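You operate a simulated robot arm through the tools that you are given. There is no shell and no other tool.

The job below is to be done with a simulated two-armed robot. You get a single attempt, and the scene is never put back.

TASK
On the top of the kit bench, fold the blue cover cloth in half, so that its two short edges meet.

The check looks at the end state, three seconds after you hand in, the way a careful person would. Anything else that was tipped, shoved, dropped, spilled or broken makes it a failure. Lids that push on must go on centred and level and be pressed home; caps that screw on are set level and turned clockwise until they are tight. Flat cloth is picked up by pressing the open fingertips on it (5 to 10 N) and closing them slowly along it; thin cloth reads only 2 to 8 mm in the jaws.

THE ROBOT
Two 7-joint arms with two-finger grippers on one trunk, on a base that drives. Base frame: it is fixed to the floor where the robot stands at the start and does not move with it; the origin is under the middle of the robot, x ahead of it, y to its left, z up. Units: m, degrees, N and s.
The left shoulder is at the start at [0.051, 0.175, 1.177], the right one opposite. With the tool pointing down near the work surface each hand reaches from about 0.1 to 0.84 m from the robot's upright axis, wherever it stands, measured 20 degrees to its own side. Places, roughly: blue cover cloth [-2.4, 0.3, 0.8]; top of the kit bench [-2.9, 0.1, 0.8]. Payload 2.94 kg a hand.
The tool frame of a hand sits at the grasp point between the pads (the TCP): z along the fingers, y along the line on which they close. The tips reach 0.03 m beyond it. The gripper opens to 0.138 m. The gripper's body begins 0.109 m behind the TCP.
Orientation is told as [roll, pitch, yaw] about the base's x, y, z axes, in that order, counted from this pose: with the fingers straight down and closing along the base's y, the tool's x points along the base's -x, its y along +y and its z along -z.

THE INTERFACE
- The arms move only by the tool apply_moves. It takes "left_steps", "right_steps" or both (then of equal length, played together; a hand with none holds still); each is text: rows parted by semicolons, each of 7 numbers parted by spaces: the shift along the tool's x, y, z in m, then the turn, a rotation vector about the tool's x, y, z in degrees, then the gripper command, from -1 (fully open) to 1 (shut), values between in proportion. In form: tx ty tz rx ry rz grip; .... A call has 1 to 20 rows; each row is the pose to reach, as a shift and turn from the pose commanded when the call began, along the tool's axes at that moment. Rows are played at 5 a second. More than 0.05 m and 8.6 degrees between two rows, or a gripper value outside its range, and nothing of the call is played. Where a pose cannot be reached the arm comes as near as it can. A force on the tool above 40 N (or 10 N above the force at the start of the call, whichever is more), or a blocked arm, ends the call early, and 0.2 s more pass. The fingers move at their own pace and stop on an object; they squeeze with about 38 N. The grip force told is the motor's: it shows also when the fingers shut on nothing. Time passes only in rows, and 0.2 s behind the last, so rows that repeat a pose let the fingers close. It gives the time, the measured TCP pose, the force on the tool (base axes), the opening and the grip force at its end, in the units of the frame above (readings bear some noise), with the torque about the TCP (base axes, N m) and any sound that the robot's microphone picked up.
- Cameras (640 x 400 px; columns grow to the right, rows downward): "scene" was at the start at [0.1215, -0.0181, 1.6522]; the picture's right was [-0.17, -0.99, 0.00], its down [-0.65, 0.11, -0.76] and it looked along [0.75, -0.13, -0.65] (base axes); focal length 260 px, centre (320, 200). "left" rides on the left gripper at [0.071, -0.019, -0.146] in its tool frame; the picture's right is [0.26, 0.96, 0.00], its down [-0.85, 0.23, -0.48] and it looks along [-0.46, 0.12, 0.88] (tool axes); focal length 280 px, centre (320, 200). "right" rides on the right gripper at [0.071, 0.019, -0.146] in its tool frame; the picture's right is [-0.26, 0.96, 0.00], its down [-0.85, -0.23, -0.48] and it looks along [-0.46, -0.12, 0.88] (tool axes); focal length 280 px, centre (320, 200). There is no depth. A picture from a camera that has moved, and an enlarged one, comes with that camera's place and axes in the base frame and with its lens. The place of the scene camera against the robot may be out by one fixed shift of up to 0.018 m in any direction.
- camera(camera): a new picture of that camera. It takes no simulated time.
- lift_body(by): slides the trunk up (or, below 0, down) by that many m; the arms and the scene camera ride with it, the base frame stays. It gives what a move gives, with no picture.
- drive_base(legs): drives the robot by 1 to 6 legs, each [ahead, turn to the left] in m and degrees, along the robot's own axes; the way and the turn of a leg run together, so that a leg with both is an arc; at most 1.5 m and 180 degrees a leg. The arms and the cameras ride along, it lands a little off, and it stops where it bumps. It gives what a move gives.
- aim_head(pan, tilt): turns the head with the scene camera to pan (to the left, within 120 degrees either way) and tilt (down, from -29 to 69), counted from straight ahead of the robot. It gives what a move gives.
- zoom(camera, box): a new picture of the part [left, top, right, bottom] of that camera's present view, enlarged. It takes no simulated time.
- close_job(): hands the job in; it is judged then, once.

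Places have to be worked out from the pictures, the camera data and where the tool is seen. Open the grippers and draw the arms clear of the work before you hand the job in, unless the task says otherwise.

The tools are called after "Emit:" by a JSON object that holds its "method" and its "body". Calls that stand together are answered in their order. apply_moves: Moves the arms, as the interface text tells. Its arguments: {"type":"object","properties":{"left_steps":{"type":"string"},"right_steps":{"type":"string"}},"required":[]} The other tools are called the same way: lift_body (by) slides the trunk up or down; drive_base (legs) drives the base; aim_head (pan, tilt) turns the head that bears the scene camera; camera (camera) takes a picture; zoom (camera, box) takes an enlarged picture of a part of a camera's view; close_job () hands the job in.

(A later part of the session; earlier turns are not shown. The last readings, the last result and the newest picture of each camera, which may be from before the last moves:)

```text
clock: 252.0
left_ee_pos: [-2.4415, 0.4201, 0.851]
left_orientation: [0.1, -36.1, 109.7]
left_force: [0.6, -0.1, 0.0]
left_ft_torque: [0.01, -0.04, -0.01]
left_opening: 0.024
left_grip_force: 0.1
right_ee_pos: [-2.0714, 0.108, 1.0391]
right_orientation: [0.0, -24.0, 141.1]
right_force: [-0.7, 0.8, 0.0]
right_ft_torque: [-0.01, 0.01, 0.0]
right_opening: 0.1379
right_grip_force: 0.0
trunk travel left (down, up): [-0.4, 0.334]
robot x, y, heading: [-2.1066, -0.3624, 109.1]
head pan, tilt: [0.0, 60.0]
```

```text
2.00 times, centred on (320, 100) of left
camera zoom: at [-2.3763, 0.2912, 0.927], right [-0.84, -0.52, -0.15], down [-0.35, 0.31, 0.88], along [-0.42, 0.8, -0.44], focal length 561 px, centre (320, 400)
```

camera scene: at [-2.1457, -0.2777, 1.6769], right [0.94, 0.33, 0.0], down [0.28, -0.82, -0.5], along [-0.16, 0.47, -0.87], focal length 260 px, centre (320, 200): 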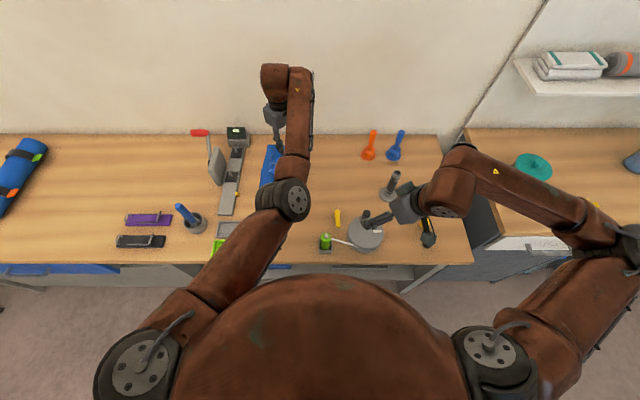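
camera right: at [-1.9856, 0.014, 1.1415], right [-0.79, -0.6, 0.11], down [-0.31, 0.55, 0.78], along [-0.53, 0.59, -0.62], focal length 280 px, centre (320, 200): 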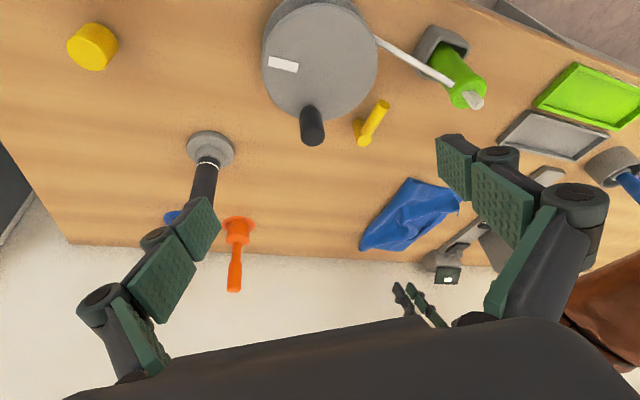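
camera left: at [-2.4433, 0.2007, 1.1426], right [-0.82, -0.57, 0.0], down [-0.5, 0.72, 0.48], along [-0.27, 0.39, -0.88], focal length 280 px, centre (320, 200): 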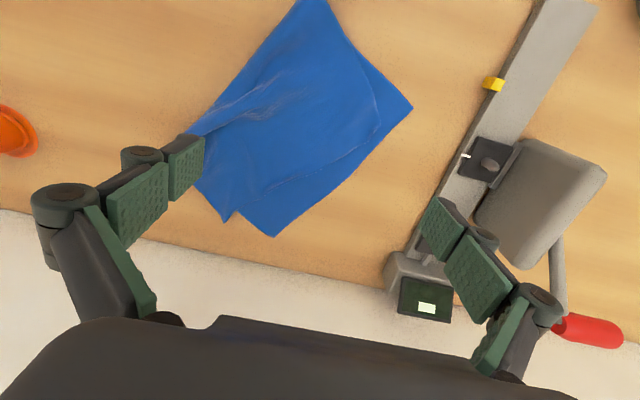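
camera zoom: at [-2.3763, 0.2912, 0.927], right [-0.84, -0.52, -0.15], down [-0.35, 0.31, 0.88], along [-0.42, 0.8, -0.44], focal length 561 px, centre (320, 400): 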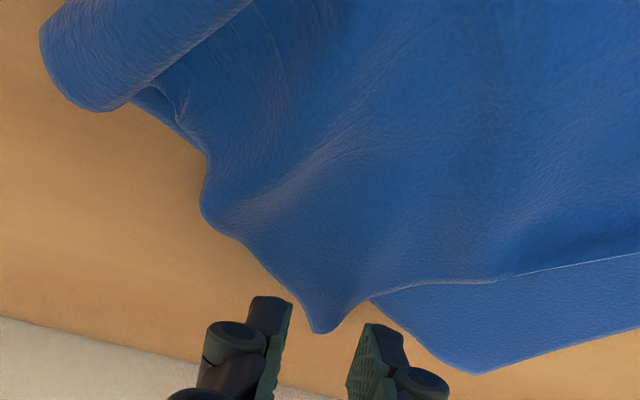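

Emit:
{"method": "apply_moves", "body": {"left_steps": "0.005 0.001 0.004 0 0 0 0.652; 0.0095 0.002 0.0075 0 0 0 0.652; 0.0129 0.002 0.0109 0 0 0 0.652; 0.0141 0.002 0.0125 0 0 0 0.652; 0.0141 0.002 0.0125 0 0 0 0.652"}}

Emit:
{"method": "zoom", "body": {"camera": "left", "box": [200, 50, 440, 200]}}

```text
clock: 253.2
left_ee_pos: [-2.4423, 0.4161, 0.8332]
left_orientation: [0.1, -36.1, 109.6]
left_force: [0.0, 0.4, 0.8]
left_ft_torque: [0.01, 0.03, -0.03]
left_opening: 0.0241
left_grip_force: 0.0
right_ee_pos: [-2.0709, 0.1072, 1.0383]
right_orientation: [-0.1, -24.0, 141.0]
right_force: [-0.6, 0.5, -0.6]
right_ft_torque: [-0.01, 0.03, 0.0]
right_opening: 0.1379
right_grip_force: 0.1
trunk travel left (down, up): [-0.4, 0.334]
robot x, y, heading: [-2.108, -0.3618, 108.9]
head pan, tilt: [0.0, 60.0]
```

```text
2.67 times, centred on (320, 125) of left
camera zoom: at [-2.3768, 0.2864, 0.9089], right [-0.84, -0.52, -0.15], down [-0.35, 0.31, 0.88], along [-0.42, 0.8, -0.44], focal length 748 px, centre (320, 400)
```

zoom: 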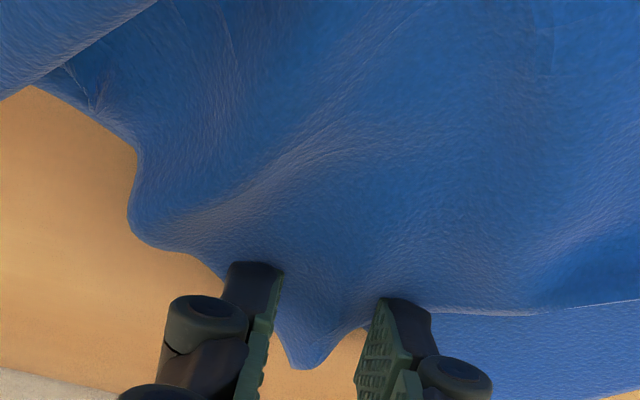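

Emit:
{"method": "apply_moves", "body": {"left_steps": "0.0048 0 -0.0035 0 0 0 0.652; 0.0054 0 -0.0027 0 0 0 0.652; 0.006 0 -0.0019 0 0 0 0.652; 0.0062 0 -0.0016 0 0 0 0.69; 0.0062 0 -0.0016 0 0 0 0.73; 0.0062 0 -0.0016 0 0 0 0.77; 0.0062 0 -0.0016 0 0 0 0.81; 0.0062 0 -0.0016 0 0 0 0.85; 0.0062 0 -0.0016 0 0 0 0.89; 0.0062 0 -0.0016 0 0 0 0.93; 0.0062 0 -0.0016 0 0 0 0.97; 0.0062 0 -0.0016 0 0 0 1; 0.0062 0 -0.0016 0 0 0 1; 0.0062 0 -0.0016 0 0 0 1; 0.0038 0 -0.0049 0 0 0 1; 0.0009 0 -0.0089 0 0 0 1; 0.0009 0 -0.0089 0 0 0 1"}}

Emit:
{"method": "zoom", "body": {"camera": "left", "box": [200, 50, 440, 200]}}

```text
clock: 256.8
left_ee_pos: [-2.4404, 0.4096, 0.8395]
left_orientation: [0.2, -36.1, 109.6]
left_force: [-0.7, 2.0, 0.2]
left_ft_torque: [-0.14, -0.05, -0.04]
left_opening: 0.0071
left_grip_force: 32.1
right_ee_pos: [-2.0707, 0.1064, 1.0377]
right_orientation: [0.0, -24.0, 141.1]
right_force: [0.7, -0.2, 0.6]
right_ft_torque: [-0.02, -0.01, -0.04]
right_opening: 0.1383
right_grip_force: 0.0
trunk travel left (down, up): [-0.4, 0.334]
robot x, y, heading: [-2.1078, -0.3599, 109.0]
head pan, tilt: [0.0, 60.0]
```

```text
2.67 times, centred on (320, 125) of left
camera zoom: at [-2.3747, 0.2802, 0.9159], right [-0.84, -0.52, -0.15], down [-0.35, 0.31, 0.88], along [-0.42, 0.8, -0.44], focal length 748 px, centre (320, 400)
```

zoom: 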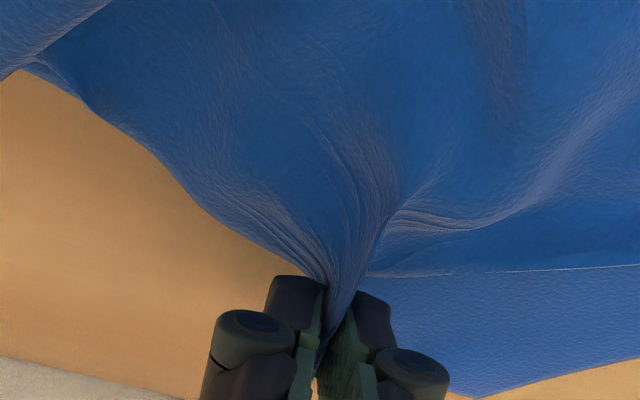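

Held. I move C left 5.7 cm (0.7 cm farther) with a 12° turn so that its fabric lands aligned on B without over-tension.

Emit:
{"method": "apply_moves", "body": {"left_steps": "-0.001 0.0094 0.0007 -1.2 0 -1.6 1; -0.0019 0.0188 0.0014 -2.4 0 -3.2 1; -0.0029 0.0283 0.0021 -3.6 0 -4.9 1; -0.0038 0.0377 0.0027 -4.7 0 -6.5 1; -0.0048 0.0471 0.0034 -5.9 0 -8.1 1; -0.0057 0.0565 0.0041 -7.1 0 -9.7 1; -0.0057 0.0565 0.0041 -7.1 0 -9.7 1; -0.0022 0.0565 0.0089 -7.1 0 -9.7 1; -0.0022 0.0565 0.0089 -7.1 0 -9.7 0.9; -0.0022 0.0565 0.0089 -7.1 0 -9.7 0.8; -0.0022 0.0565 0.0089 -7.1 0 -9.7 0.7; -0.0022 0.0565 0.0089 -7.1 0 -9.7 0.6; -0.0022 0.0565 0.0089 -7.1 0 -9.7 0.5; -0.0081 0.0565 0.0008 -7.1 0 -9.7 0.5; -0.026 0.0565 -0.0235 -7.1 0 -9.7 0.4; -0.0495 0.0565 -0.0558 -7.1 0 -9.7 0.2; -0.073 0.0565 -0.088 -7.1 0 -9.7 0; -0.099 0.0565 -0.122 -7.1 0 -9.7 -0.5"}}

Emit:
{"method": "apply_moves", "body": {"left_steps": "0.016 0.006 -0.01 1.2 4 1.6 -1; 0.032 0.012 -0.02 2.4 8 3.2 -1; 0.048 0.018 -0.03 3.6 12 4.9 -1; 0.064 0.024 -0.04 4.7 16 6.5 -1; 0.08 0.03 -0.05 5.9 20 8.1 -1; 0.096 0.03 -0.06 7.1 24 9.7 -1; 0.112 0.03 -0.07 7.1 28 9.7 -1; 0.128 0.03 -0.08 7.1 32 9.7 -1; 0.14 0.03 -0.09 7.1 36 9.7 -1; 0.14 0.03 -0.09 7.1 36 9.7 -1"}}

Emit:
{"method": "camera", "body": {"camera": "left"}}

Emit:
{"method": "zoom", "body": {"camera": "left", "box": [180, 25, 400, 280]}}

Emit:
{"method": "zoom", "body": {"camera": "right", "box": [330, 150, 450, 270]}}

```text
clock: 260.6
left_ee_pos: [-2.4957, 0.3972, 0.9935]
left_orientation: [0.2, -36.0, 121.5]
left_force: [0.7, -0.1, -0.9]
left_ft_torque: [-0.01, 0.03, -0.03]
left_opening: 0.1027
left_grip_force: 0.0
right_ee_pos: [-2.0711, 0.1064, 1.0379]
right_orientation: [-0.1, -24.0, 141.0]
right_force: [0.3, -0.2, 0.0]
right_ft_torque: [0.04, -0.01, 0.0]
right_opening: 0.1381
right_grip_force: 0.0
trunk travel left (down, up): [-0.4, 0.334]
robot x, y, heading: [-2.1058, -0.3615, 108.9]
head pan, tilt: [0.0, 60.0]
```

```text
clock: 262.8
left_ee_pos: [-2.4344, 0.2416, 0.9847]
left_orientation: [-3.5, -0.3, 110.4]
left_force: [-0.1, 0.6, 0.8]
left_ft_torque: [-0.03, 0.0, -0.04]
left_opening: 0.1381
left_grip_force: 0.1
right_ee_pos: [-2.0702, 0.1069, 1.038]
right_orientation: [0.0, -24.0, 141.0]
right_force: [-1.1, 0.7, -0.9]
right_ft_torque: [0.0, 0.02, 0.03]
right_opening: 0.138
right_grip_force: 0.0
trunk travel left (down, up): [-0.4, 0.334]
robot x, y, heading: [-2.1072, -0.3601, 109.3]
head pan, tilt: [0.0, 60.0]
```

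```text
taken
camera left: at [-2.4007, 0.1778, 1.1315], right [-0.81, -0.58, -0.06], down [-0.54, 0.7, 0.46], along [-0.23, 0.41, -0.88], focal length 280 px, centre (320, 200)
```

left: 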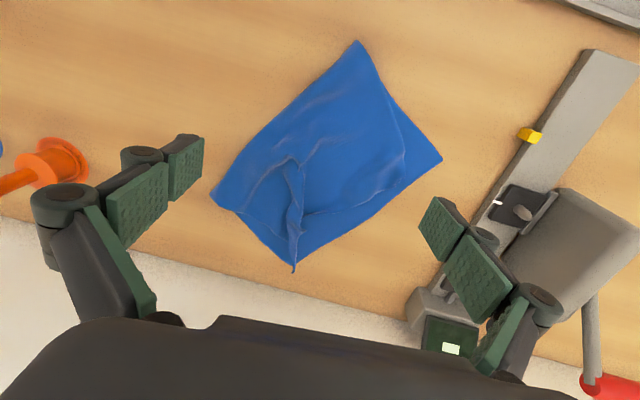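

```text
1.57 times, centred on (290, 152) of left
camera zoom: at [-2.4007, 0.1778, 1.1315], right [-0.81, -0.58, -0.06], down [-0.54, 0.7, 0.46], along [-0.23, 0.41, -0.88], focal length 440 px, centre (367, 274)
```

zoom: 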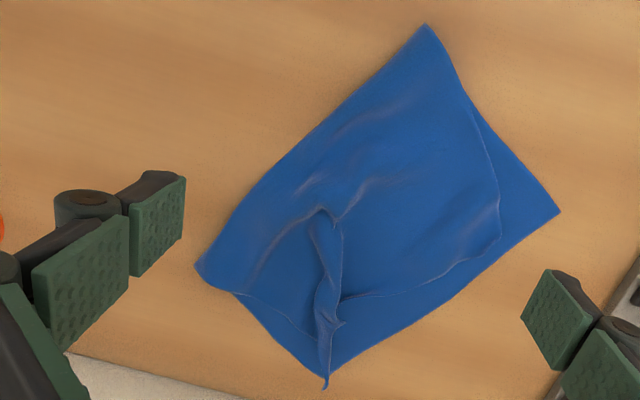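

```text
3.33 times, centred on (390, 210) of right
camera zoom: at [-1.9861, 0.0144, 1.1413], right [-0.79, -0.6, 0.11], down [-0.31, 0.55, 0.78], along [-0.53, 0.58, -0.62], focal length 935 px, centre (87, 167)
```

zoom: 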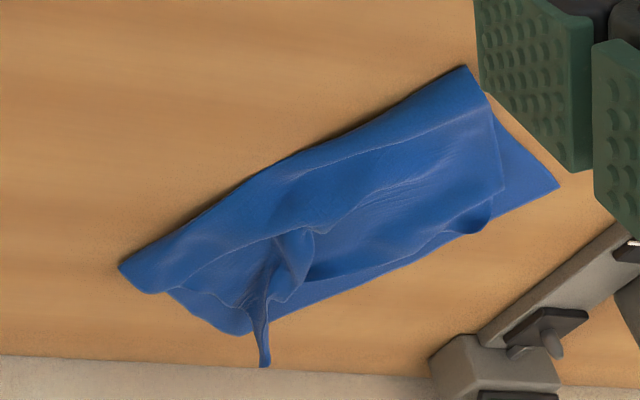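

C sits at B (with a small rib). Now D, 4.8 cm from A. To avoid shortening the diagonal I turn the hand 45° clockwise so that it gathers the cloth across the diagonal, and hover inside D.

Emit:
{"method": "apply_moves", "body": {"left_steps": "-0.004 0.0124 0 -3.5 0.3 0 -0.3; -0.0078 0.0248 0 -3.5 0.3 7.7 0.2; -0.0118 0.0372 0 -3.5 0.3 15.3 0.565; -0.0157 0.0496 0 -3.5 0.3 23 0.565; -0.0196 0.062 0 -3.5 0.3 30.7 0.565; -0.0235 0.0744 0.02 -3.5 0.3 38.3 0.565; -0.0235 0.0744 0.06 -3.5 0.3 46 0.565; -0.0235 0.0744 0.1 -3.5 0.3 46 0.565; -0.0235 0.0744 0.12 -3.5 0.3 46 0.565; -0.0235 0.0744 0.12 -3.5 0.3 46 0.565"}}

Emit:
{"method": "zoom", "body": {"camera": "left", "box": [160, 0, 480, 200]}}

```text
clock: 265.0
left_ee_pos: [-2.5059, 0.2416, 0.8636]
left_orientation: [0.8, -1.2, 64.4]
left_force: [0.3, -0.5, 0.7]
left_ft_torque: [-0.03, 0.03, 0.02]
left_opening: 0.0301
left_grip_force: 0.2
right_ee_pos: [-2.0713, 0.1067, 1.0376]
right_orientation: [0.0, -24.1, 140.9]
right_force: [0.2, -0.6, -0.5]
right_ft_torque: [0.01, -0.03, -0.04]
right_opening: 0.138
right_grip_force: 0.2
trunk travel left (down, up): [-0.4, 0.334]
robot x, y, heading: [-2.1036, -0.3586, 109.1]
head pan, tilt: [0.0, 60.0]
```

```text
2.00 times, centred on (320, 100) of left
camera zoom: at [-2.5198, 0.1643, 1.0068], right [-0.98, 0.18, 0.01], down [0.16, 0.85, 0.5], along [0.08, 0.49, -0.87], focal length 561 px, centre (320, 400)
```

zoom: 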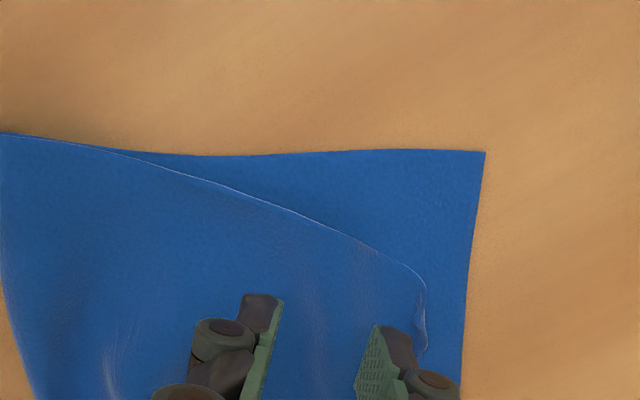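

Very clear view: A top right, D ~5 cm inside it. I shift 8 mm nearer and 1 cm toward D, and lower to contact.

Emit:
{"method": "apply_moves", "body": {"left_steps": "0.004 0.005 0.01 0 0 0 0.565; 0.008 0.01 0.02 0 0 0 0.565; 0.008 0.01 0.027 0 0 0 0.565; 0.008 0.01 0.031 0 0 0 0.565; 0.008 0.01 0.0325 0 0 0 0.565; 0.008 0.01 0.0325 0 0 0 0.565"}}

Emit:
{"method": "zoom", "body": {"camera": "left", "box": [160, 0, 480, 200]}}

```text
clock: 266.4
left_ee_pos: [-2.5183, 0.2385, 0.8325]
left_orientation: [0.9, -1.1, 64.5]
left_force: [-1.0, 0.2, 11.6]
left_ft_torque: [-0.11, 0.0, 0.02]
left_opening: 0.03
left_grip_force: 0.0
right_ee_pos: [-2.0715, 0.1048, 1.0392]
right_orientation: [0.0, -24.1, 141.1]
right_force: [0.1, -0.3, 0.6]
right_ft_torque: [0.02, 0.01, 0.03]
right_opening: 0.1377
right_grip_force: 0.0
trunk travel left (down, up): [-0.4, 0.334]
robot x, y, heading: [-2.1101, -0.3609, 109.3]
head pan, tilt: [0.0, 60.0]
```

```text
2.00 times, centred on (320, 100) of left
camera zoom: at [-2.5317, 0.1613, 0.9757], right [-0.98, 0.18, 0.01], down [0.16, 0.85, 0.5], along [0.08, 0.49, -0.87], focal length 561 px, centre (320, 400)
```

zoom: 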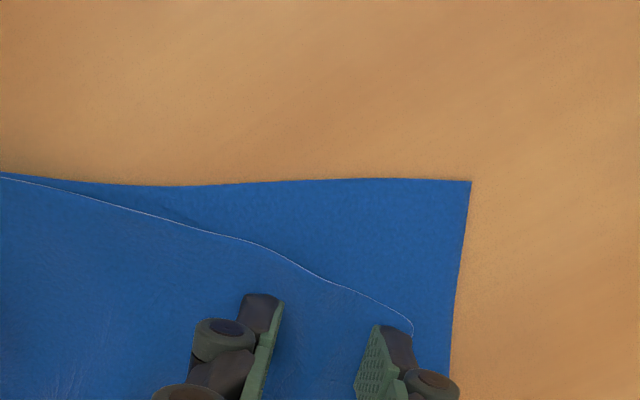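

Good: both tips on the flap by D, 11 N. I ease 1 mm and close slowly, then lift 7 mm.

Emit:
{"method": "apply_moves", "body": {"left_steps": "0 0 -0.0009 0 0 0 0.565; 0 0 -0.0009 0 0 0 0.61; 0 0 -0.0009 0 0 0 0.65; 0 0 -0.0009 0 0 0 0.69; 0 0 -0.0009 0 0 0 0.73; 0 0 -0.0009 0 0 0 0.77; 0 0 -0.0009 0 0 0 0.81; 0 0 -0.0009 0 0 0 0.85; 0 0 -0.0009 0 0 0 0.89; 0 0 -0.0009 0 0 0 0.93; 0 0 -0.0009 0 0 0 0.97; 0 0 -0.0009 0 0 0 1; 0 0 -0.0009 0 0 0 1; 0 0 -0.0009 0 0 0 1; 0 0 -0.005 0 0 0 1; 0 0 -0.009 0 0 0 1; 0 0 -0.009 0 0 0 1"}}

Emit:
{"method": "zoom", "body": {"camera": "left", "box": [160, 0, 480, 200]}}

Emit:
{"method": "zoom", "body": {"camera": "right", "box": [330, 150, 450, 270]}}

```text
clock: 270.0
left_ee_pos: [-2.5192, 0.2391, 0.8379]
left_orientation: [0.7, -1.2, 64.5]
left_force: [-1.1, 0.2, 4.1]
left_ft_torque: [-0.16, -0.29, -0.04]
left_opening: 0.0031
left_grip_force: 35.5
right_ee_pos: [-2.0716, 0.1066, 1.0389]
right_orientation: [-0.1, -23.9, 140.9]
right_force: [-0.5, 0.2, 0.7]
right_ft_torque: [-0.01, -0.03, 0.0]
right_opening: 0.1381
right_grip_force: 0.0
trunk travel left (down, up): [-0.4, 0.334]
robot x, y, heading: [-2.1083, -0.3634, 109.3]
head pan, tilt: [0.0, 60.0]
```

```text
2.00 times, centred on (320, 100) of left
camera zoom: at [-2.5322, 0.1615, 0.9831], right [-0.98, 0.18, 0.01], down [0.16, 0.85, 0.5], along [0.08, 0.49, -0.87], focal length 561 px, centre (320, 400)
```

zoom: 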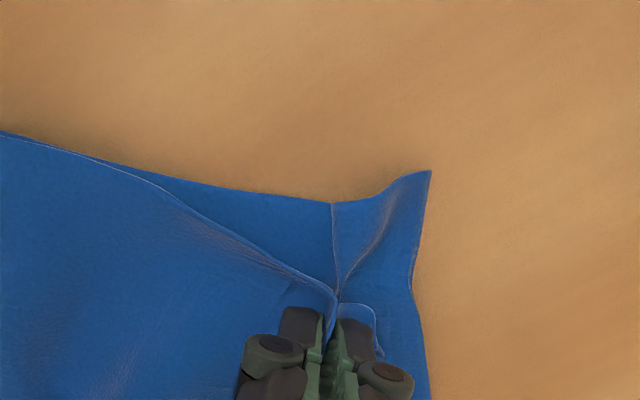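

```text
3.33 times, centred on (390, 210) of right
camera zoom: at [-1.9861, 0.0142, 1.1414], right [-0.79, -0.6, 0.11], down [-0.31, 0.55, 0.78], along [-0.53, 0.58, -0.62], focal length 935 px, centre (87, 167)
```

zoom: 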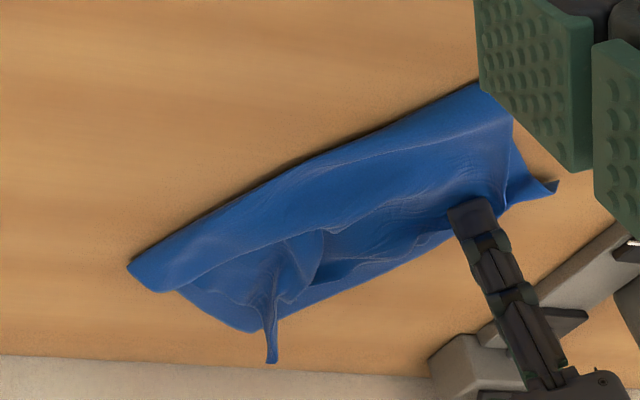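

This time the base layer was gathered too (pressed too hard). I lower, release, lift and retry with a lighter press.

Emit:
{"method": "apply_moves", "body": {"left_steps": "0 0 0.005 0 0 0 1; 0 0 0.007 0 0 0 0.9; 0 0 0.007 0 0 0 0.8; 0 0 0.007 0 0 0 0.7; 0 0 0.007 0 0 0 0.6; 0 0 0.007 0 0 0 0.5; 0 0 0.006 0 0 0 0.4; 0 0 0.006 0 0 0 0.3; 0 0 0.006 0 0 0 0.2; 0 0 0 0 0 0 0.2; 0 0 -0.03 0 0 0 0.4; 0 0 -0.05 0 0 0 0.565; 0 0 -0.05 0 0 0 0.565"}}

Emit:
{"method": "zoom", "body": {"camera": "left", "box": [160, 0, 480, 200]}}

Emit:
{"method": "zoom", "body": {"camera": "right", "box": [330, 150, 450, 270]}}

```text
clock: 272.8
left_ee_pos: [-2.5173, 0.2376, 0.8888]
left_orientation: [0.7, -1.2, 64.4]
left_force: [-0.4, -0.1, -0.2]
left_ft_torque: [0.02, -0.01, 0.02]
left_opening: 0.0299
left_grip_force: 0.0
right_ee_pos: [-2.0716, 0.1063, 1.0385]
right_orientation: [0.1, -24.1, 141.0]
right_force: [-0.3, 0.8, -0.7]
right_ft_torque: [0.0, -0.03, -0.02]
right_opening: 0.1379
right_grip_force: 0.1
trunk travel left (down, up): [-0.4, 0.334]
robot x, y, heading: [-2.1071, -0.3626, 109.0]
head pan, tilt: [0.0, 60.0]
```

```text
2.00 times, centred on (320, 100) of left
camera zoom: at [-2.5309, 0.1606, 1.0331], right [-0.98, 0.18, 0.01], down [0.16, 0.85, 0.5], along [0.08, 0.49, -0.87], focal length 561 px, centre (320, 400)
```

zoom: 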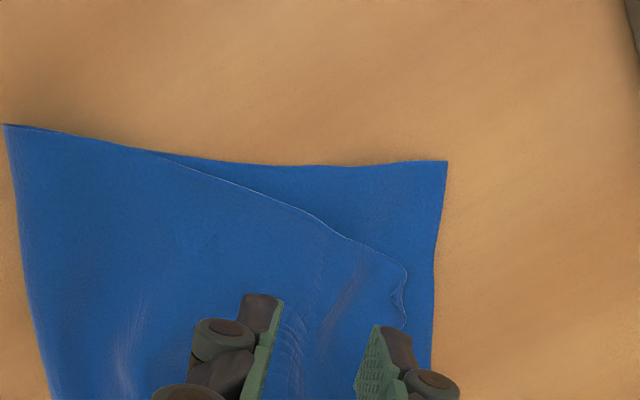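

```text
3.33 times, centred on (390, 210) of right
camera zoom: at [-1.9861, 0.0142, 1.1414], right [-0.79, -0.6, 0.11], down [-0.31, 0.55, 0.78], along [-0.53, 0.58, -0.62], focal length 935 px, centre (87, 167)
```

zoom: 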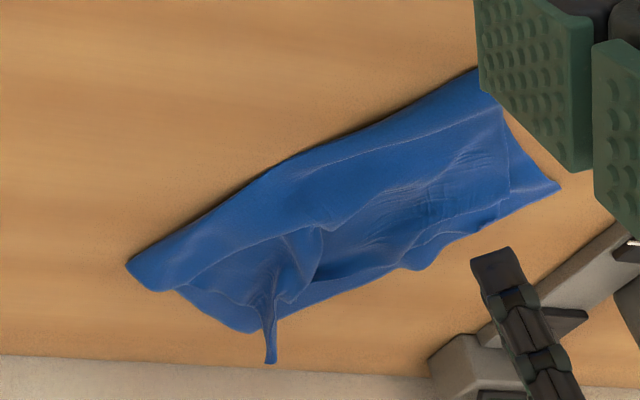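

Everything relaxed. I retry, 8 mm nearer and 6 mm toward D, with a light 4–5 N press.

Emit:
{"method": "apply_moves", "body": {"left_steps": "0.004 0.003 0.02 0 0 0 0.565; 0.008 0.006 0.04 0 0 0 0.565; 0.008 0.006 0.05 0 0 0 0.565; 0.008 0.006 0.0545 0 0 0 0.565; 0.008 0.006 0.0545 0 0 0 0.565"}}

Emit:
{"method": "zoom", "body": {"camera": "left", "box": [160, 0, 480, 200]}}

```text
clock: 274.0
left_ee_pos: [-2.5272, 0.2355, 0.8357]
left_orientation: [0.8, -1.2, 64.5]
left_force: [-0.3, -0.3, -0.7]
left_ft_torque: [0.0, -0.02, 0.0]
left_opening: 0.0299
left_grip_force: 0.0
right_ee_pos: [-2.0715, 0.1075, 1.0384]
right_orientation: [0.0, -24.0, 141.0]
right_force: [0.4, -0.7, 0.4]
right_ft_torque: [0.01, 0.02, 0.0]
right_opening: 0.1381
right_grip_force: 0.0
trunk travel left (down, up): [-0.4, 0.334]
robot x, y, heading: [-2.1083, -0.3617, 109.2]
head pan, tilt: [0.0, 60.0]
```

```text
2.00 times, centred on (320, 100) of left
camera zoom: at [-2.5406, 0.1575, 0.979], right [-0.98, 0.18, 0.01], down [0.16, 0.85, 0.5], along [0.08, 0.49, -0.87], focal length 561 px, centre (320, 400)
```

zoom: 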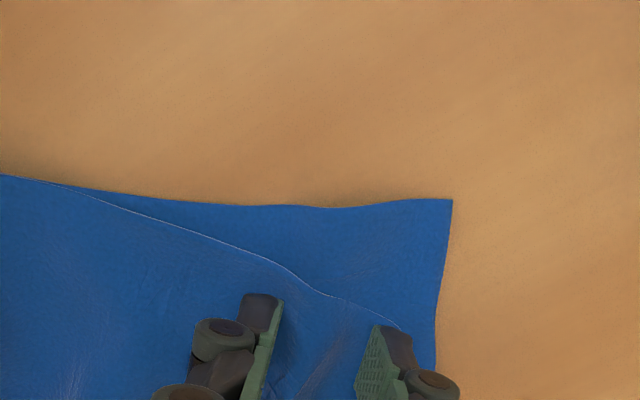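

Emit:
{"method": "apply_moves", "body": {"left_steps": "-0.005 0 0 0 0 0 0.565; -0.005 0 0.002 0 0 0 0.565; -0.005 0 0.0035 0 0 0 0.565; -0.005 0 0.0035 0 0 0 0.565"}}

```text
clock: 275.0
left_ee_pos: [-2.5242, 0.2385, 0.8323]
left_orientation: [0.8, -1.2, 64.6]
left_force: [0.3, -0.9, 3.4]
left_ft_torque: [-0.01, 0.04, -0.01]
left_opening: 0.0295
left_grip_force: 0.1
right_ee_pos: [-2.071, 0.1055, 1.0387]
right_orientation: [0.0, -24.0, 141.1]
right_force: [-0.4, 0.1, 0.1]
right_ft_torque: [-0.02, 0.0, 0.0]
right_opening: 0.138
right_grip_force: 0.0
trunk travel left (down, up): [-0.4, 0.334]
robot x, y, heading: [-2.1052, -0.3573, 109.1]
head pan, tilt: [0.0, 60.0]
```

3.4 N contact — right for the top layer only. I close slowly and lift 7 mm.

Emit:
{"method": "apply_moves", "body": {"left_steps": "0 0 0.0002 0 0 0 0.61; 0 0 0.0002 0 0 0 0.65; 0 0 0.0002 0 0 0 0.69; 0 0 0.0002 0 0 0 0.73; 0 0 0.0002 0 0 0 0.77; 0 0 0.0002 0 0 0 0.81; 0 0 0.0002 0 0 0 0.85; 0 0 0.0002 0 0 0 0.89; 0 0 0.0002 0 0 0 0.93; 0 0 0.0002 0 0 0 0.97; 0 0 0.0002 0 0 0 1; 0 0 0.0002 0 0 0 1; 0 0 0.0002 0 0 0 1; 0 0 -0.003 0 0 0 1; 0 0 -0.007 0 0 0 1; 0 0 -0.007 0 0 0 1"}}

Emit:
{"method": "zoom", "body": {"camera": "left", "box": [160, 0, 480, 200]}}

```text
clock: 278.4
left_ee_pos: [-2.5244, 0.2382, 0.8387]
left_orientation: [0.8, -1.1, 64.5]
left_force: [0.6, 0.4, 0.0]
left_ft_torque: [-0.01, -0.03, 0.02]
left_opening: 0.0033
left_grip_force: 32.7
right_ee_pos: [-2.0707, 0.1056, 1.0392]
right_orientation: [0.0, -23.9, 141.0]
right_force: [0.7, 0.7, 0.5]
right_ft_torque: [-0.01, -0.02, -0.02]
right_opening: 0.1379
right_grip_force: 0.1
trunk travel left (down, up): [-0.4, 0.334]
robot x, y, heading: [-2.1089, -0.3602, 109.0]
head pan, tilt: [0.0, 60.0]
```

```text
2.00 times, centred on (320, 100) of left
camera zoom: at [-2.5386, 0.1621, 0.9822], right [-0.98, 0.18, 0.01], down [0.16, 0.85, 0.5], along [0.08, 0.49, -0.87], focal length 561 px, centre (320, 400)
```

zoom: 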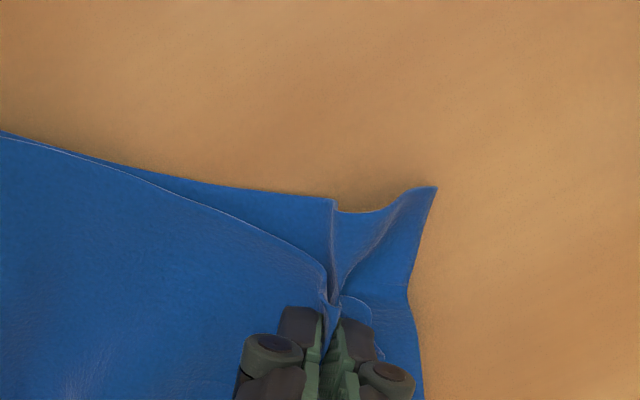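

The base layer came along again with this hand orientation. I release and go back to the orientation that worked before (closing across, yaw 109°).

Emit:
{"method": "apply_moves", "body": {"left_steps": "0 0 0.005 0 0 0 1; 0 0 0.006 0 0 0 0.9; 0 0 0.006 0 0 0 0.8; 0 0 0.006 0 0 0 0.7; 0 0 0.006 0 0 0 0.6; 0 0 0.006 0 0 0 0.5; 0 0 0.005 0 0 0 0.3; 0 0 0.005 0 0 0 0.2; 0 0 -0.01 0 0 0 0.2; 0 0 -0.04 0 0 0 0.3; 0 0 -0.08 -0.8 1.1 -8 0.4; 0 0 -0.11 -0.8 1.1 -16 0.4; 0 0 -0.13 -0.8 1.1 -24 0.4; 0 0 -0.13 -0.8 1.1 -32 0.4; 0 0 -0.13 -0.8 1.1 -40 0.4; 0 0 -0.13 -0.8 1.1 -45 0.4; 0 0 -0.13 -0.8 1.1 -45 0.4"}}

Emit:
{"method": "camera", "body": {"camera": "left"}}

Emit:
{"method": "zoom", "body": {"camera": "left", "box": [200, 0, 440, 190]}}

```text
clock: 282.0
left_ee_pos: [-2.5242, 0.2355, 0.9674]
left_orientation: [0.8, -0.7, 109.5]
left_force: [0.1, 0.9, -1.0]
left_ft_torque: [0.01, -0.02, 0.0]
left_opening: 0.0411
left_grip_force: 0.1
right_ee_pos: [-2.0711, 0.106, 1.0392]
right_orientation: [0.0, -24.0, 141.0]
right_force: [0.3, -0.2, 0.0]
right_ft_torque: [0.01, -0.03, -0.02]
right_opening: 0.138
right_grip_force: 0.1
trunk travel left (down, up): [-0.4, 0.334]
robot x, y, heading: [-2.1041, -0.3597, 109.4]
head pan, tilt: [0.0, 60.0]
```

```text
taken
camera left: at [-2.4811, 0.173, 1.1125], right [-0.82, -0.57, 0.01], down [-0.49, 0.72, 0.49], along [-0.29, 0.4, -0.87], focal length 280 px, centre (320, 200)
```

left: 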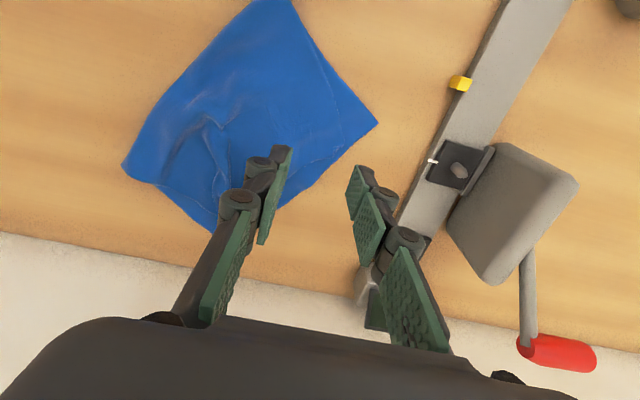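

```text
2.11 times, centred on (320, 95) of left
camera zoom: at [-2.4811, 0.173, 1.1125], right [-0.82, -0.57, 0.01], down [-0.49, 0.72, 0.49], along [-0.29, 0.4, -0.87], focal length 590 px, centre (320, 421)
```

zoom: 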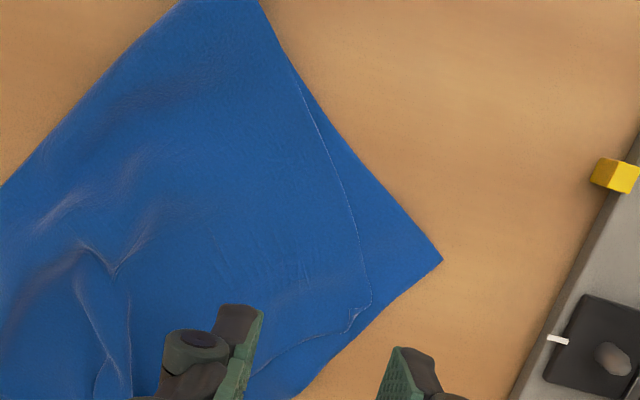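

Emit:
{"method": "apply_moves", "body": {"left_steps": "-0.0108 -0.0146 0.03 0.8 0.7 0 0.565; -0.0108 -0.0146 0.07 0.8 0.7 0 0.565; -0.0108 -0.0146 0.105 0.8 0.7 0 0.565; -0.0108 -0.0146 0.125 0.8 0.7 0 0.565; -0.0108 -0.0146 0.131 0.8 0.7 0 0.565; -0.0108 -0.0146 0.133 0.8 0.7 0 0.565; -0.0108 -0.0146 0.133 0.8 0.7 0 0.565"}}

Emit:
{"method": "zoom", "body": {"camera": "left", "box": [200, 40, 440, 190]}}

```text
clock: 283.6
left_ee_pos: [-2.5169, 0.2508, 0.8347]
left_orientation: [0.0, 0.2, 109.5]
left_force: [-0.1, 0.8, -0.3]
left_ft_torque: [0.0, 0.01, -0.01]
left_opening: 0.0301
left_grip_force: 0.0
right_ee_pos: [-2.071, 0.1061, 1.0389]
right_orientation: [0.0, -24.0, 141.0]
right_force: [-0.1, -0.6, 0.5]
right_ft_torque: [0.01, -0.01, -0.01]
right_opening: 0.138
right_grip_force: 0.0
trunk travel left (down, up): [-0.4, 0.334]
robot x, y, heading: [-2.102, -0.3599, 109.0]
head pan, tilt: [0.0, 60.0]
```

```text
2.67 times, centred on (320, 115) of left
camera zoom: at [-2.476, 0.1903, 0.9807], right [-0.82, -0.57, 0.0], down [-0.5, 0.72, 0.48], along [-0.27, 0.39, -0.88], focal length 748 px, centre (320, 427)
```

zoom: 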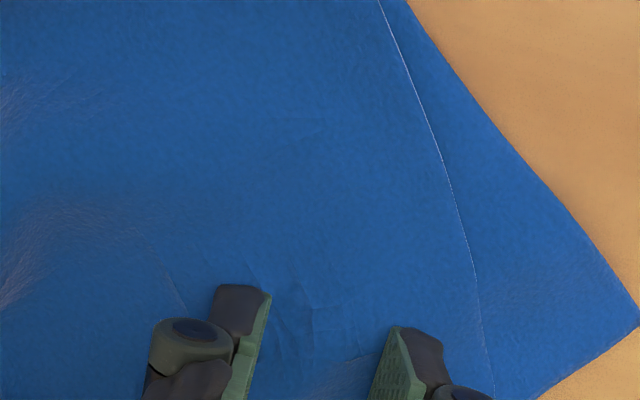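

Emit:
{"method": "apply_moves", "body": {"left_steps": "0 0 0.001 0 0 0 0.565; 0 0 0.0022 0 0 0 0.565; 0 0 0.0025 0 0 0 0.61; 0 0 0.0025 0 0 0 0.65; 0 0 0.0025 0 0 0 0.69; 0 0 0.0025 0 0 0 0.73; 0 0 0.0025 0 0 0 0.77; 0 0 0.0025 0 0 0 0.81; 0 0 0.0025 0 0 0 0.85; 0 0 0.0025 0 0 0 0.89; 0 0 0.0025 0 0 0 0.93; 0 0 0.0025 0 0 0 0.97; 0 0 0.0025 0 0 0 1; 0 0 0.0025 0 0 0 1; 0 0 0.0025 0 0 0 1; 0 0 -0.002 0 0 0 1; 0 0 -0.006 0 0 0 1; 0 0 -0.006 0 0 0 1"}}

Emit:
{"method": "zoom", "body": {"camera": "left", "box": [200, 40, 440, 190]}}

Emit:
{"method": "zoom", "body": {"camera": "right", "box": [330, 150, 450, 270]}}

```text
clock: 287.4
left_ee_pos: [-2.5161, 0.2513, 0.842]
left_orientation: [0.1, -0.1, 109.5]
left_force: [1.2, 1.9, -1.4]
left_ft_torque: [0.01, -0.01, 0.0]
left_opening: 0.0072
left_grip_force: 34.0
right_ee_pos: [-2.0709, 0.1055, 1.0378]
right_orientation: [0.1, -24.0, 141.0]
right_force: [0.2, 0.3, 0.2]
right_ft_torque: [-0.05, 0.02, 0.03]
right_opening: 0.1381
right_grip_force: 0.1
trunk travel left (down, up): [-0.4, 0.334]
robot x, y, heading: [-2.1035, -0.3617, 109.0]
head pan, tilt: [0.0, 60.0]
```

```text
2.67 times, centred on (320, 115) of left
camera zoom: at [-2.475, 0.1898, 0.9872], right [-0.82, -0.57, 0.0], down [-0.5, 0.72, 0.48], along [-0.27, 0.39, -0.88], focal length 748 px, centre (320, 427)
```

zoom: 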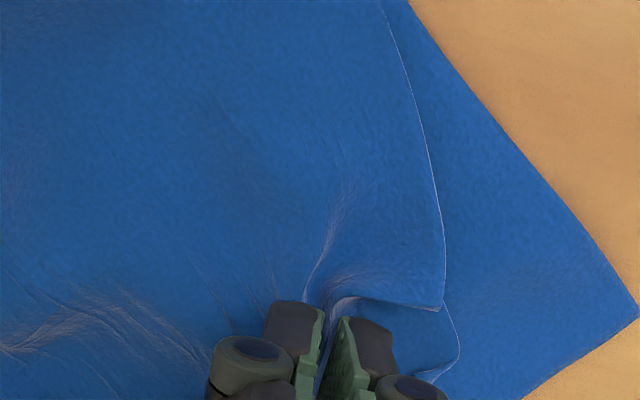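

```text
3.33 times, centred on (390, 210) of right
camera zoom: at [-1.9859, 0.0141, 1.1414], right [-0.79, -0.6, 0.11], down [-0.31, 0.55, 0.78], along [-0.53, 0.59, -0.62], focal length 935 px, centre (87, 167)
```

zoom: 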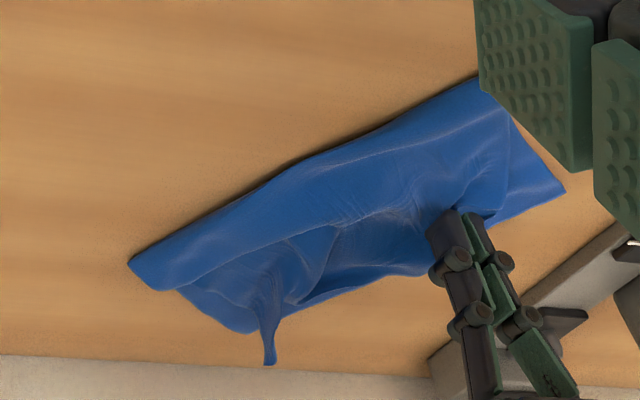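

Only the top layer is held. I move D toward A by the computed alignment (3.5 cm nearer, 3.2 cm left, 8° turn), without over-pulling, then release.

Emit:
{"method": "apply_moves", "body": {"left_steps": "0.007 0.0064 0 0 0 -1.6 1; 0.014 0.0128 0 0 0 -3.2 1; 0.021 0.0192 0 0 0 -4.8 1; 0.028 0.0256 0 0 0 -6.4 1; 0.035 0.032 0 0 0 -8 1; 0.035 0.032 0 0 0 -8 1"}}

Emit:
{"method": "zoom", "body": {"camera": "left", "box": [160, 0, 480, 200]}}

Emit:
{"method": "zoom", "body": {"camera": "right", "box": [330, 150, 450, 270]}}

```text
clock: 288.8
left_ee_pos: [-2.5344, 0.2083, 0.8418]
left_orientation: [0.1, 0.1, 117.5]
left_force: [0.4, -0.2, 3.2]
left_ft_torque: [0.01, 0.01, 0.02]
left_opening: 0.0014
left_grip_force: 35.7
right_ee_pos: [-2.0716, 0.1074, 1.039]
right_orientation: [-0.1, -24.0, 141.0]
right_force: [-0.8, 0.4, 0.4]
right_ft_torque: [-0.01, 0.0, 0.03]
right_opening: 0.1381
right_grip_force: 0.0
trunk travel left (down, up): [-0.4, 0.334]
robot x, y, heading: [-2.1096, -0.3588, 108.9]
head pan, tilt: [0.0, 60.0]
```

```text
2.00 times, centred on (320, 100) of left
camera zoom: at [-2.4856, 0.1529, 0.9879], right [-0.74, -0.68, 0.0], down [-0.6, 0.65, 0.48], along [-0.32, 0.35, -0.88], focal length 561 px, centre (320, 400)
```

zoom: 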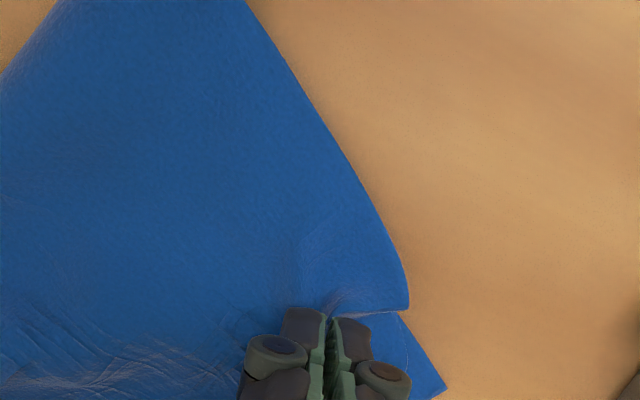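

```text
3.33 times, centred on (390, 210) of right
camera zoom: at [-1.9859, 0.0142, 1.1414], right [-0.79, -0.6, 0.11], down [-0.31, 0.55, 0.78], along [-0.53, 0.58, -0.62], focal length 935 px, centre (87, 167)
```

zoom: 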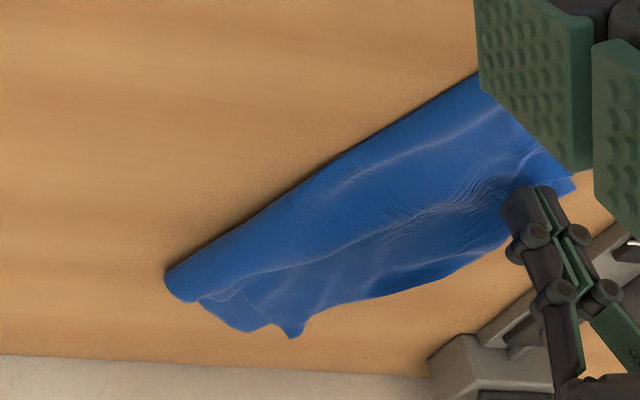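

Emit:
{"method": "apply_moves", "body": {"left_steps": "-0.001 -0.003 0.004 0 0 0 1; -0.002 -0.006 0.008 0 0 0 0.9; -0.002 -0.006 0.008 0 0 0 0.8; -0.002 -0.006 0.008 0 0 0 0.7; -0.002 -0.006 0.008 0 0 0 0.6; -0.002 -0.006 0.008 0 0 0 0.5; -0.002 -0.006 0.006 0 0 0 0.3; -0.002 -0.006 0 0 0 0 0.3; -0.002 -0.006 -0.04 0 0 0 0.2; -0.002 -0.006 -0.08 0 0 0 0; -0.002 -0.006 -0.12 0 0 0 -0.4; -0.002 -0.01 -0.16 0 0 4 -1; -0.002 -0.02 -0.2 0 0 8 -1; -0.002 -0.03 -0.21 0 0 8 -1; -0.002 -0.03 -0.21 0 0 8 -1"}}

Emit:
{"method": "camera", "body": {"camera": "left"}}

Emit:
{"method": "zoom", "body": {"camera": "left", "box": [180, 15, 400, 260]}}

Emit:
{"method": "zoom", "body": {"camera": "right", "box": [330, 150, 450, 270]}}

```text
clock: 292.0
left_ee_pos: [-2.509, 0.2226, 1.0506]
left_orientation: [0.0, 0.1, 109.3]
left_force: [0.6, -0.5, 0.7]
left_ft_torque: [-0.03, 0.0, -0.02]
left_opening: 0.138
left_grip_force: 0.0
right_ee_pos: [-2.0721, 0.1064, 1.0387]
right_orientation: [0.0, -24.0, 141.0]
right_force: [0.2, 0.1, 0.0]
right_ft_torque: [-0.03, 0.01, 0.0]
right_opening: 0.138
right_grip_force: 0.1
trunk travel left (down, up): [-0.4, 0.334]
robot x, y, heading: [-2.1047, -0.3574, 109.1]
head pan, tilt: [0.0, 60.0]
```

```text
taken
camera left: at [-2.4689, 0.162, 1.1979], right [-0.82, -0.57, 0.0], down [-0.5, 0.72, 0.47], along [-0.27, 0.39, -0.88], focal length 280 px, centre (320, 200)
```

left: 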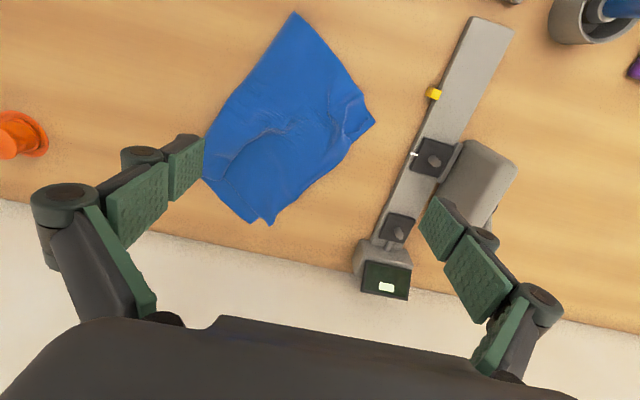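

```text
1.63 times, centred on (290, 138) of left
camera zoom: at [-2.4689, 0.162, 1.1979], right [-0.82, -0.57, 0.0], down [-0.5, 0.72, 0.47], along [-0.27, 0.39, -0.88], focal length 458 px, centre (369, 302)
```

zoom: 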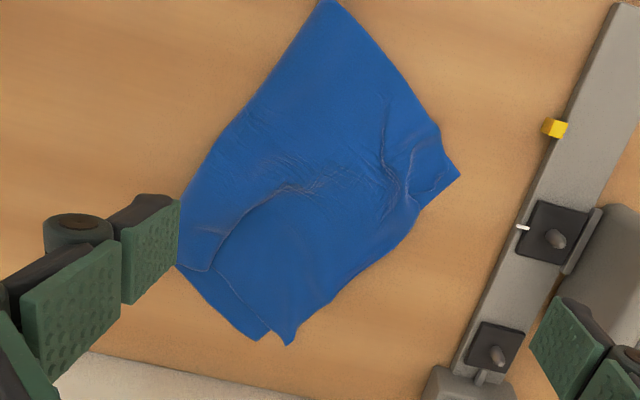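

```text
3.33 times, centred on (390, 210) of right
camera zoom: at [-1.986, 0.0141, 1.1414], right [-0.79, -0.6, 0.11], down [-0.31, 0.55, 0.78], along [-0.53, 0.58, -0.62], focal length 935 px, centre (87, 167)
```

zoom: 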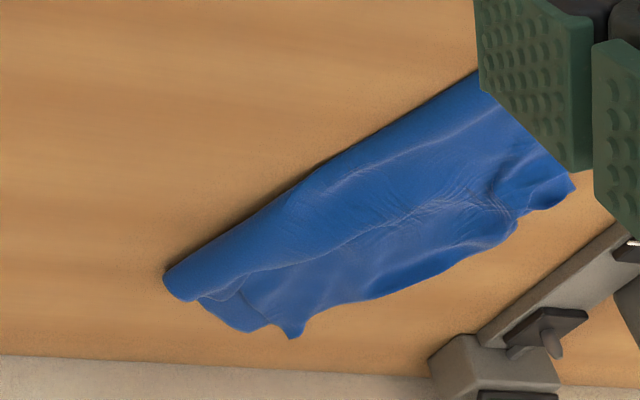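

Emit:
{"method": "zoom", "body": {"camera": "left", "box": [310, 60, 400, 150]}}

Emit:
{"method": "zoom", "body": {"camera": "left", "box": [190, 120, 320, 235]}}

```text
4.44 times, centred on (355, 105) of left
camera zoom: at [-2.4689, 0.162, 1.1979], right [-0.82, -0.57, 0.0], down [-0.5, 0.72, 0.47], along [-0.27, 0.39, -0.88], focal length 1246 px, centre (164, 622)
```

zoom: 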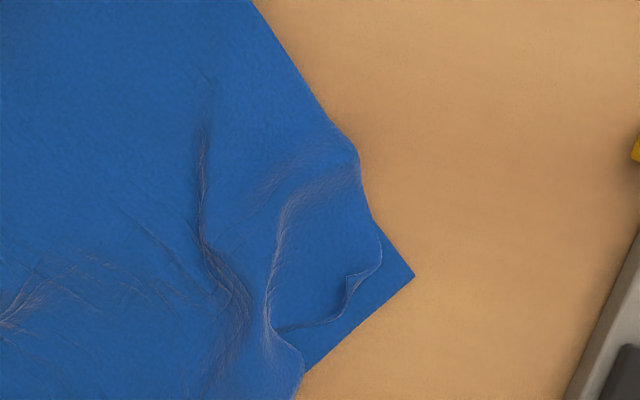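

```text
3.48 times, centred on (255, 178) of left
camera zoom: at [-2.4689, 0.162, 1.1979], right [-0.82, -0.57, 0.0], down [-0.5, 0.72, 0.47], along [-0.27, 0.39, -0.88], focal length 975 px, centre (546, 278)
```

zoom: 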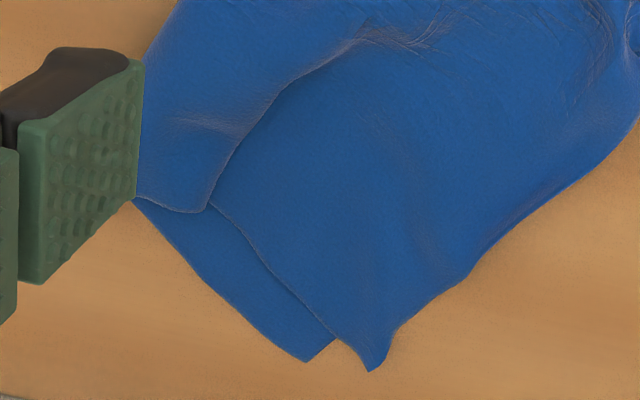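

Near corners now meet within ~1.5 cm, but the far tuck came back because each pull of D drags the far crease. The cure is to pin D with one hand while the other opens the tuck. For that I first need the left arm's elbow out of the middle, so I swing the left hand out to the left (high) to straighten the arm.

Emit:
{"method": "apply_moves", "body": {"left_steps": "0.007 0.039 -0.01 0 0 0 -1; 0.014 0.078 -0.02 0 0 0 -1; 0.021 0.117 -0.03 0 0 0 -1; 0.028 0.156 -0.04 0 0 0 -1; 0.035 0.195 -0.05 0 0 0 -1; 0.042 0.234 -0.05 0 0 0 -1; 0.049 0.273 -0.05 0 0 0 -1; 0.056 0.312 -0.05 0 0 0 -1; 0.063 0.351 -0.05 0 0 0 -1; 0.07 0.39 -0.05 0 0 0 -1; 0.077 0.429 -0.05 0 0 0 -1; 0.084 0.468 -0.05 0 0 0 -1; 0.091 0.507 -0.05 0 0 0 -1; 0.1 0.546 -0.05 0 0 0 -1"}}

Emit:
{"method": "camera", "body": {"camera": "scene"}}

```text
clock: 295.0
left_ee_pos: [-2.9915, -0.0546, 1.1019]
left_orientation: [-0.2, 0.1, 109.7]
left_force: [0.4, -1.3, 0.2]
left_ft_torque: [0.08, 0.01, 0.0]
left_opening: 0.1381
left_grip_force: 0.2
right_ee_pos: [-2.0721, 0.1039, 1.0396]
right_orientation: [-0.1, -24.0, 141.1]
right_force: [-0.4, 0.4, -0.2]
right_ft_torque: [0.04, -0.01, 0.02]
right_opening: 0.1382
right_grip_force: 0.1
trunk travel left (down, up): [-0.4, 0.334]
robot x, y, heading: [-2.1076, -0.3614, 109.1]
head pan, tilt: [0.0, 60.0]
```

```text
taken
camera scene: at [-2.1464, -0.2819, 1.6772], right [0.95, 0.33, 0.0], down [0.28, -0.82, -0.5], along [-0.16, 0.47, -0.87], focal length 260 px, centre (320, 200)
```

scene: 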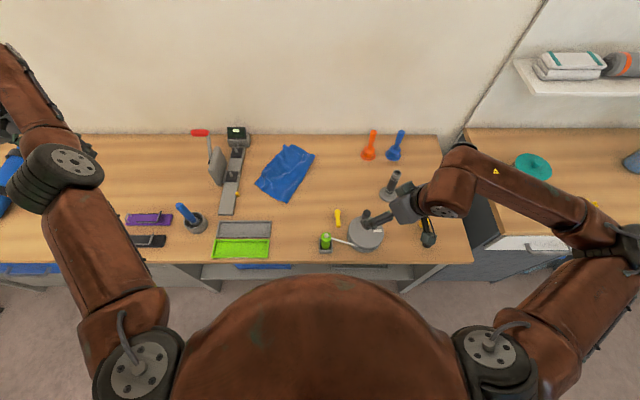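

The scene camera now has a clear view of the cloth. The left arm is almost straight; I stretch it slightly more and come back to see if the elbow settles outward.

Emit:
{"method": "apply_moves", "body": {"left_steps": "0 0.03 0 0 0 0 -1; 0 0.05 0 0 0 0 -1; 0 0.05 0 0 0 0 -1; 0 0.02 0 0 0 0 -1; 0 -0.02 0 0 0 0 -1; 0.01 -0.06 0 0 0 0 -1; 0.02 -0.1 0 0 0 0 -1; 0.03 -0.14 0 0 0 0 -1; 0.04 -0.18 0 0 0 0 -1; 0.05 -0.22 0 0 0 0 -1; 0.05 -0.26 0 0 0 0 -1; 0.05 -0.3 0 0 0 0 -1"}}

Emit:
{"method": "camera", "body": {"camera": "scene"}}

Emit:
{"method": "zoom", "body": {"camera": "scene", "box": [240, 130, 340, 205]}}

```text
clock: 297.6
left_ee_pos: [-2.6896, -0.0025, 1.1023]
left_orientation: [0.0, -0.1, 109.4]
left_force: [0.0, -0.4, 0.4]
left_ft_torque: [0.0, 0.03, -0.04]
left_opening: 0.138
left_grip_force: 0.2
left hand out of reach, approached as far as the arm can: row 1, 2, 3, 4
right_ee_pos: [-2.0689, 0.1074, 1.0382]
right_orientation: [0.1, -24.0, 141.0]
right_force: [0.5, 0.1, -0.2]
right_ft_torque: [0.02, 0.05, 0.02]
right_opening: 0.1381
right_grip_force: 0.1
trunk travel left (down, up): [-0.4, 0.334]
robot x, y, heading: [-2.1074, -0.3598, 109.2]
head pan, tilt: [0.0, 60.0]
```

```text
taken
camera scene: at [-2.1434, -0.2784, 1.677], right [0.94, 0.33, 0.0], down [0.28, -0.82, -0.5], along [-0.16, 0.47, -0.87], focal length 260 px, centre (320, 200)
```

scene: 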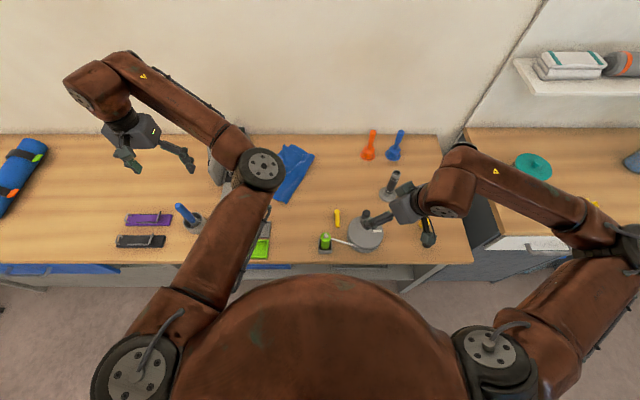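

```text
5.33 times, centred on (290, 168) of scene
camera zoom: at [-2.1434, -0.2784, 1.677], right [0.94, 0.33, 0.0], down [0.28, -0.82, -0.5], along [-0.16, 0.47, -0.87], focal length 1386 px, centre (480, 373)
```

zoom: 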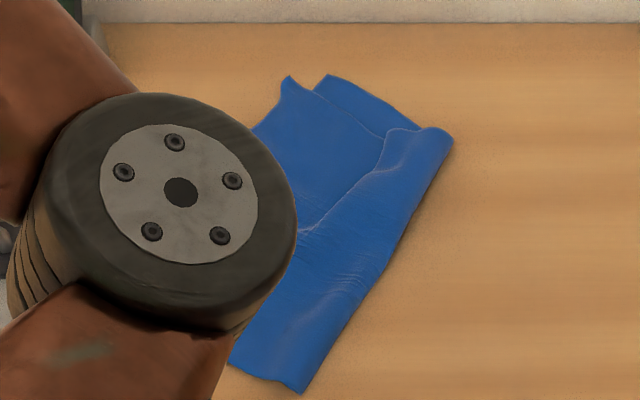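

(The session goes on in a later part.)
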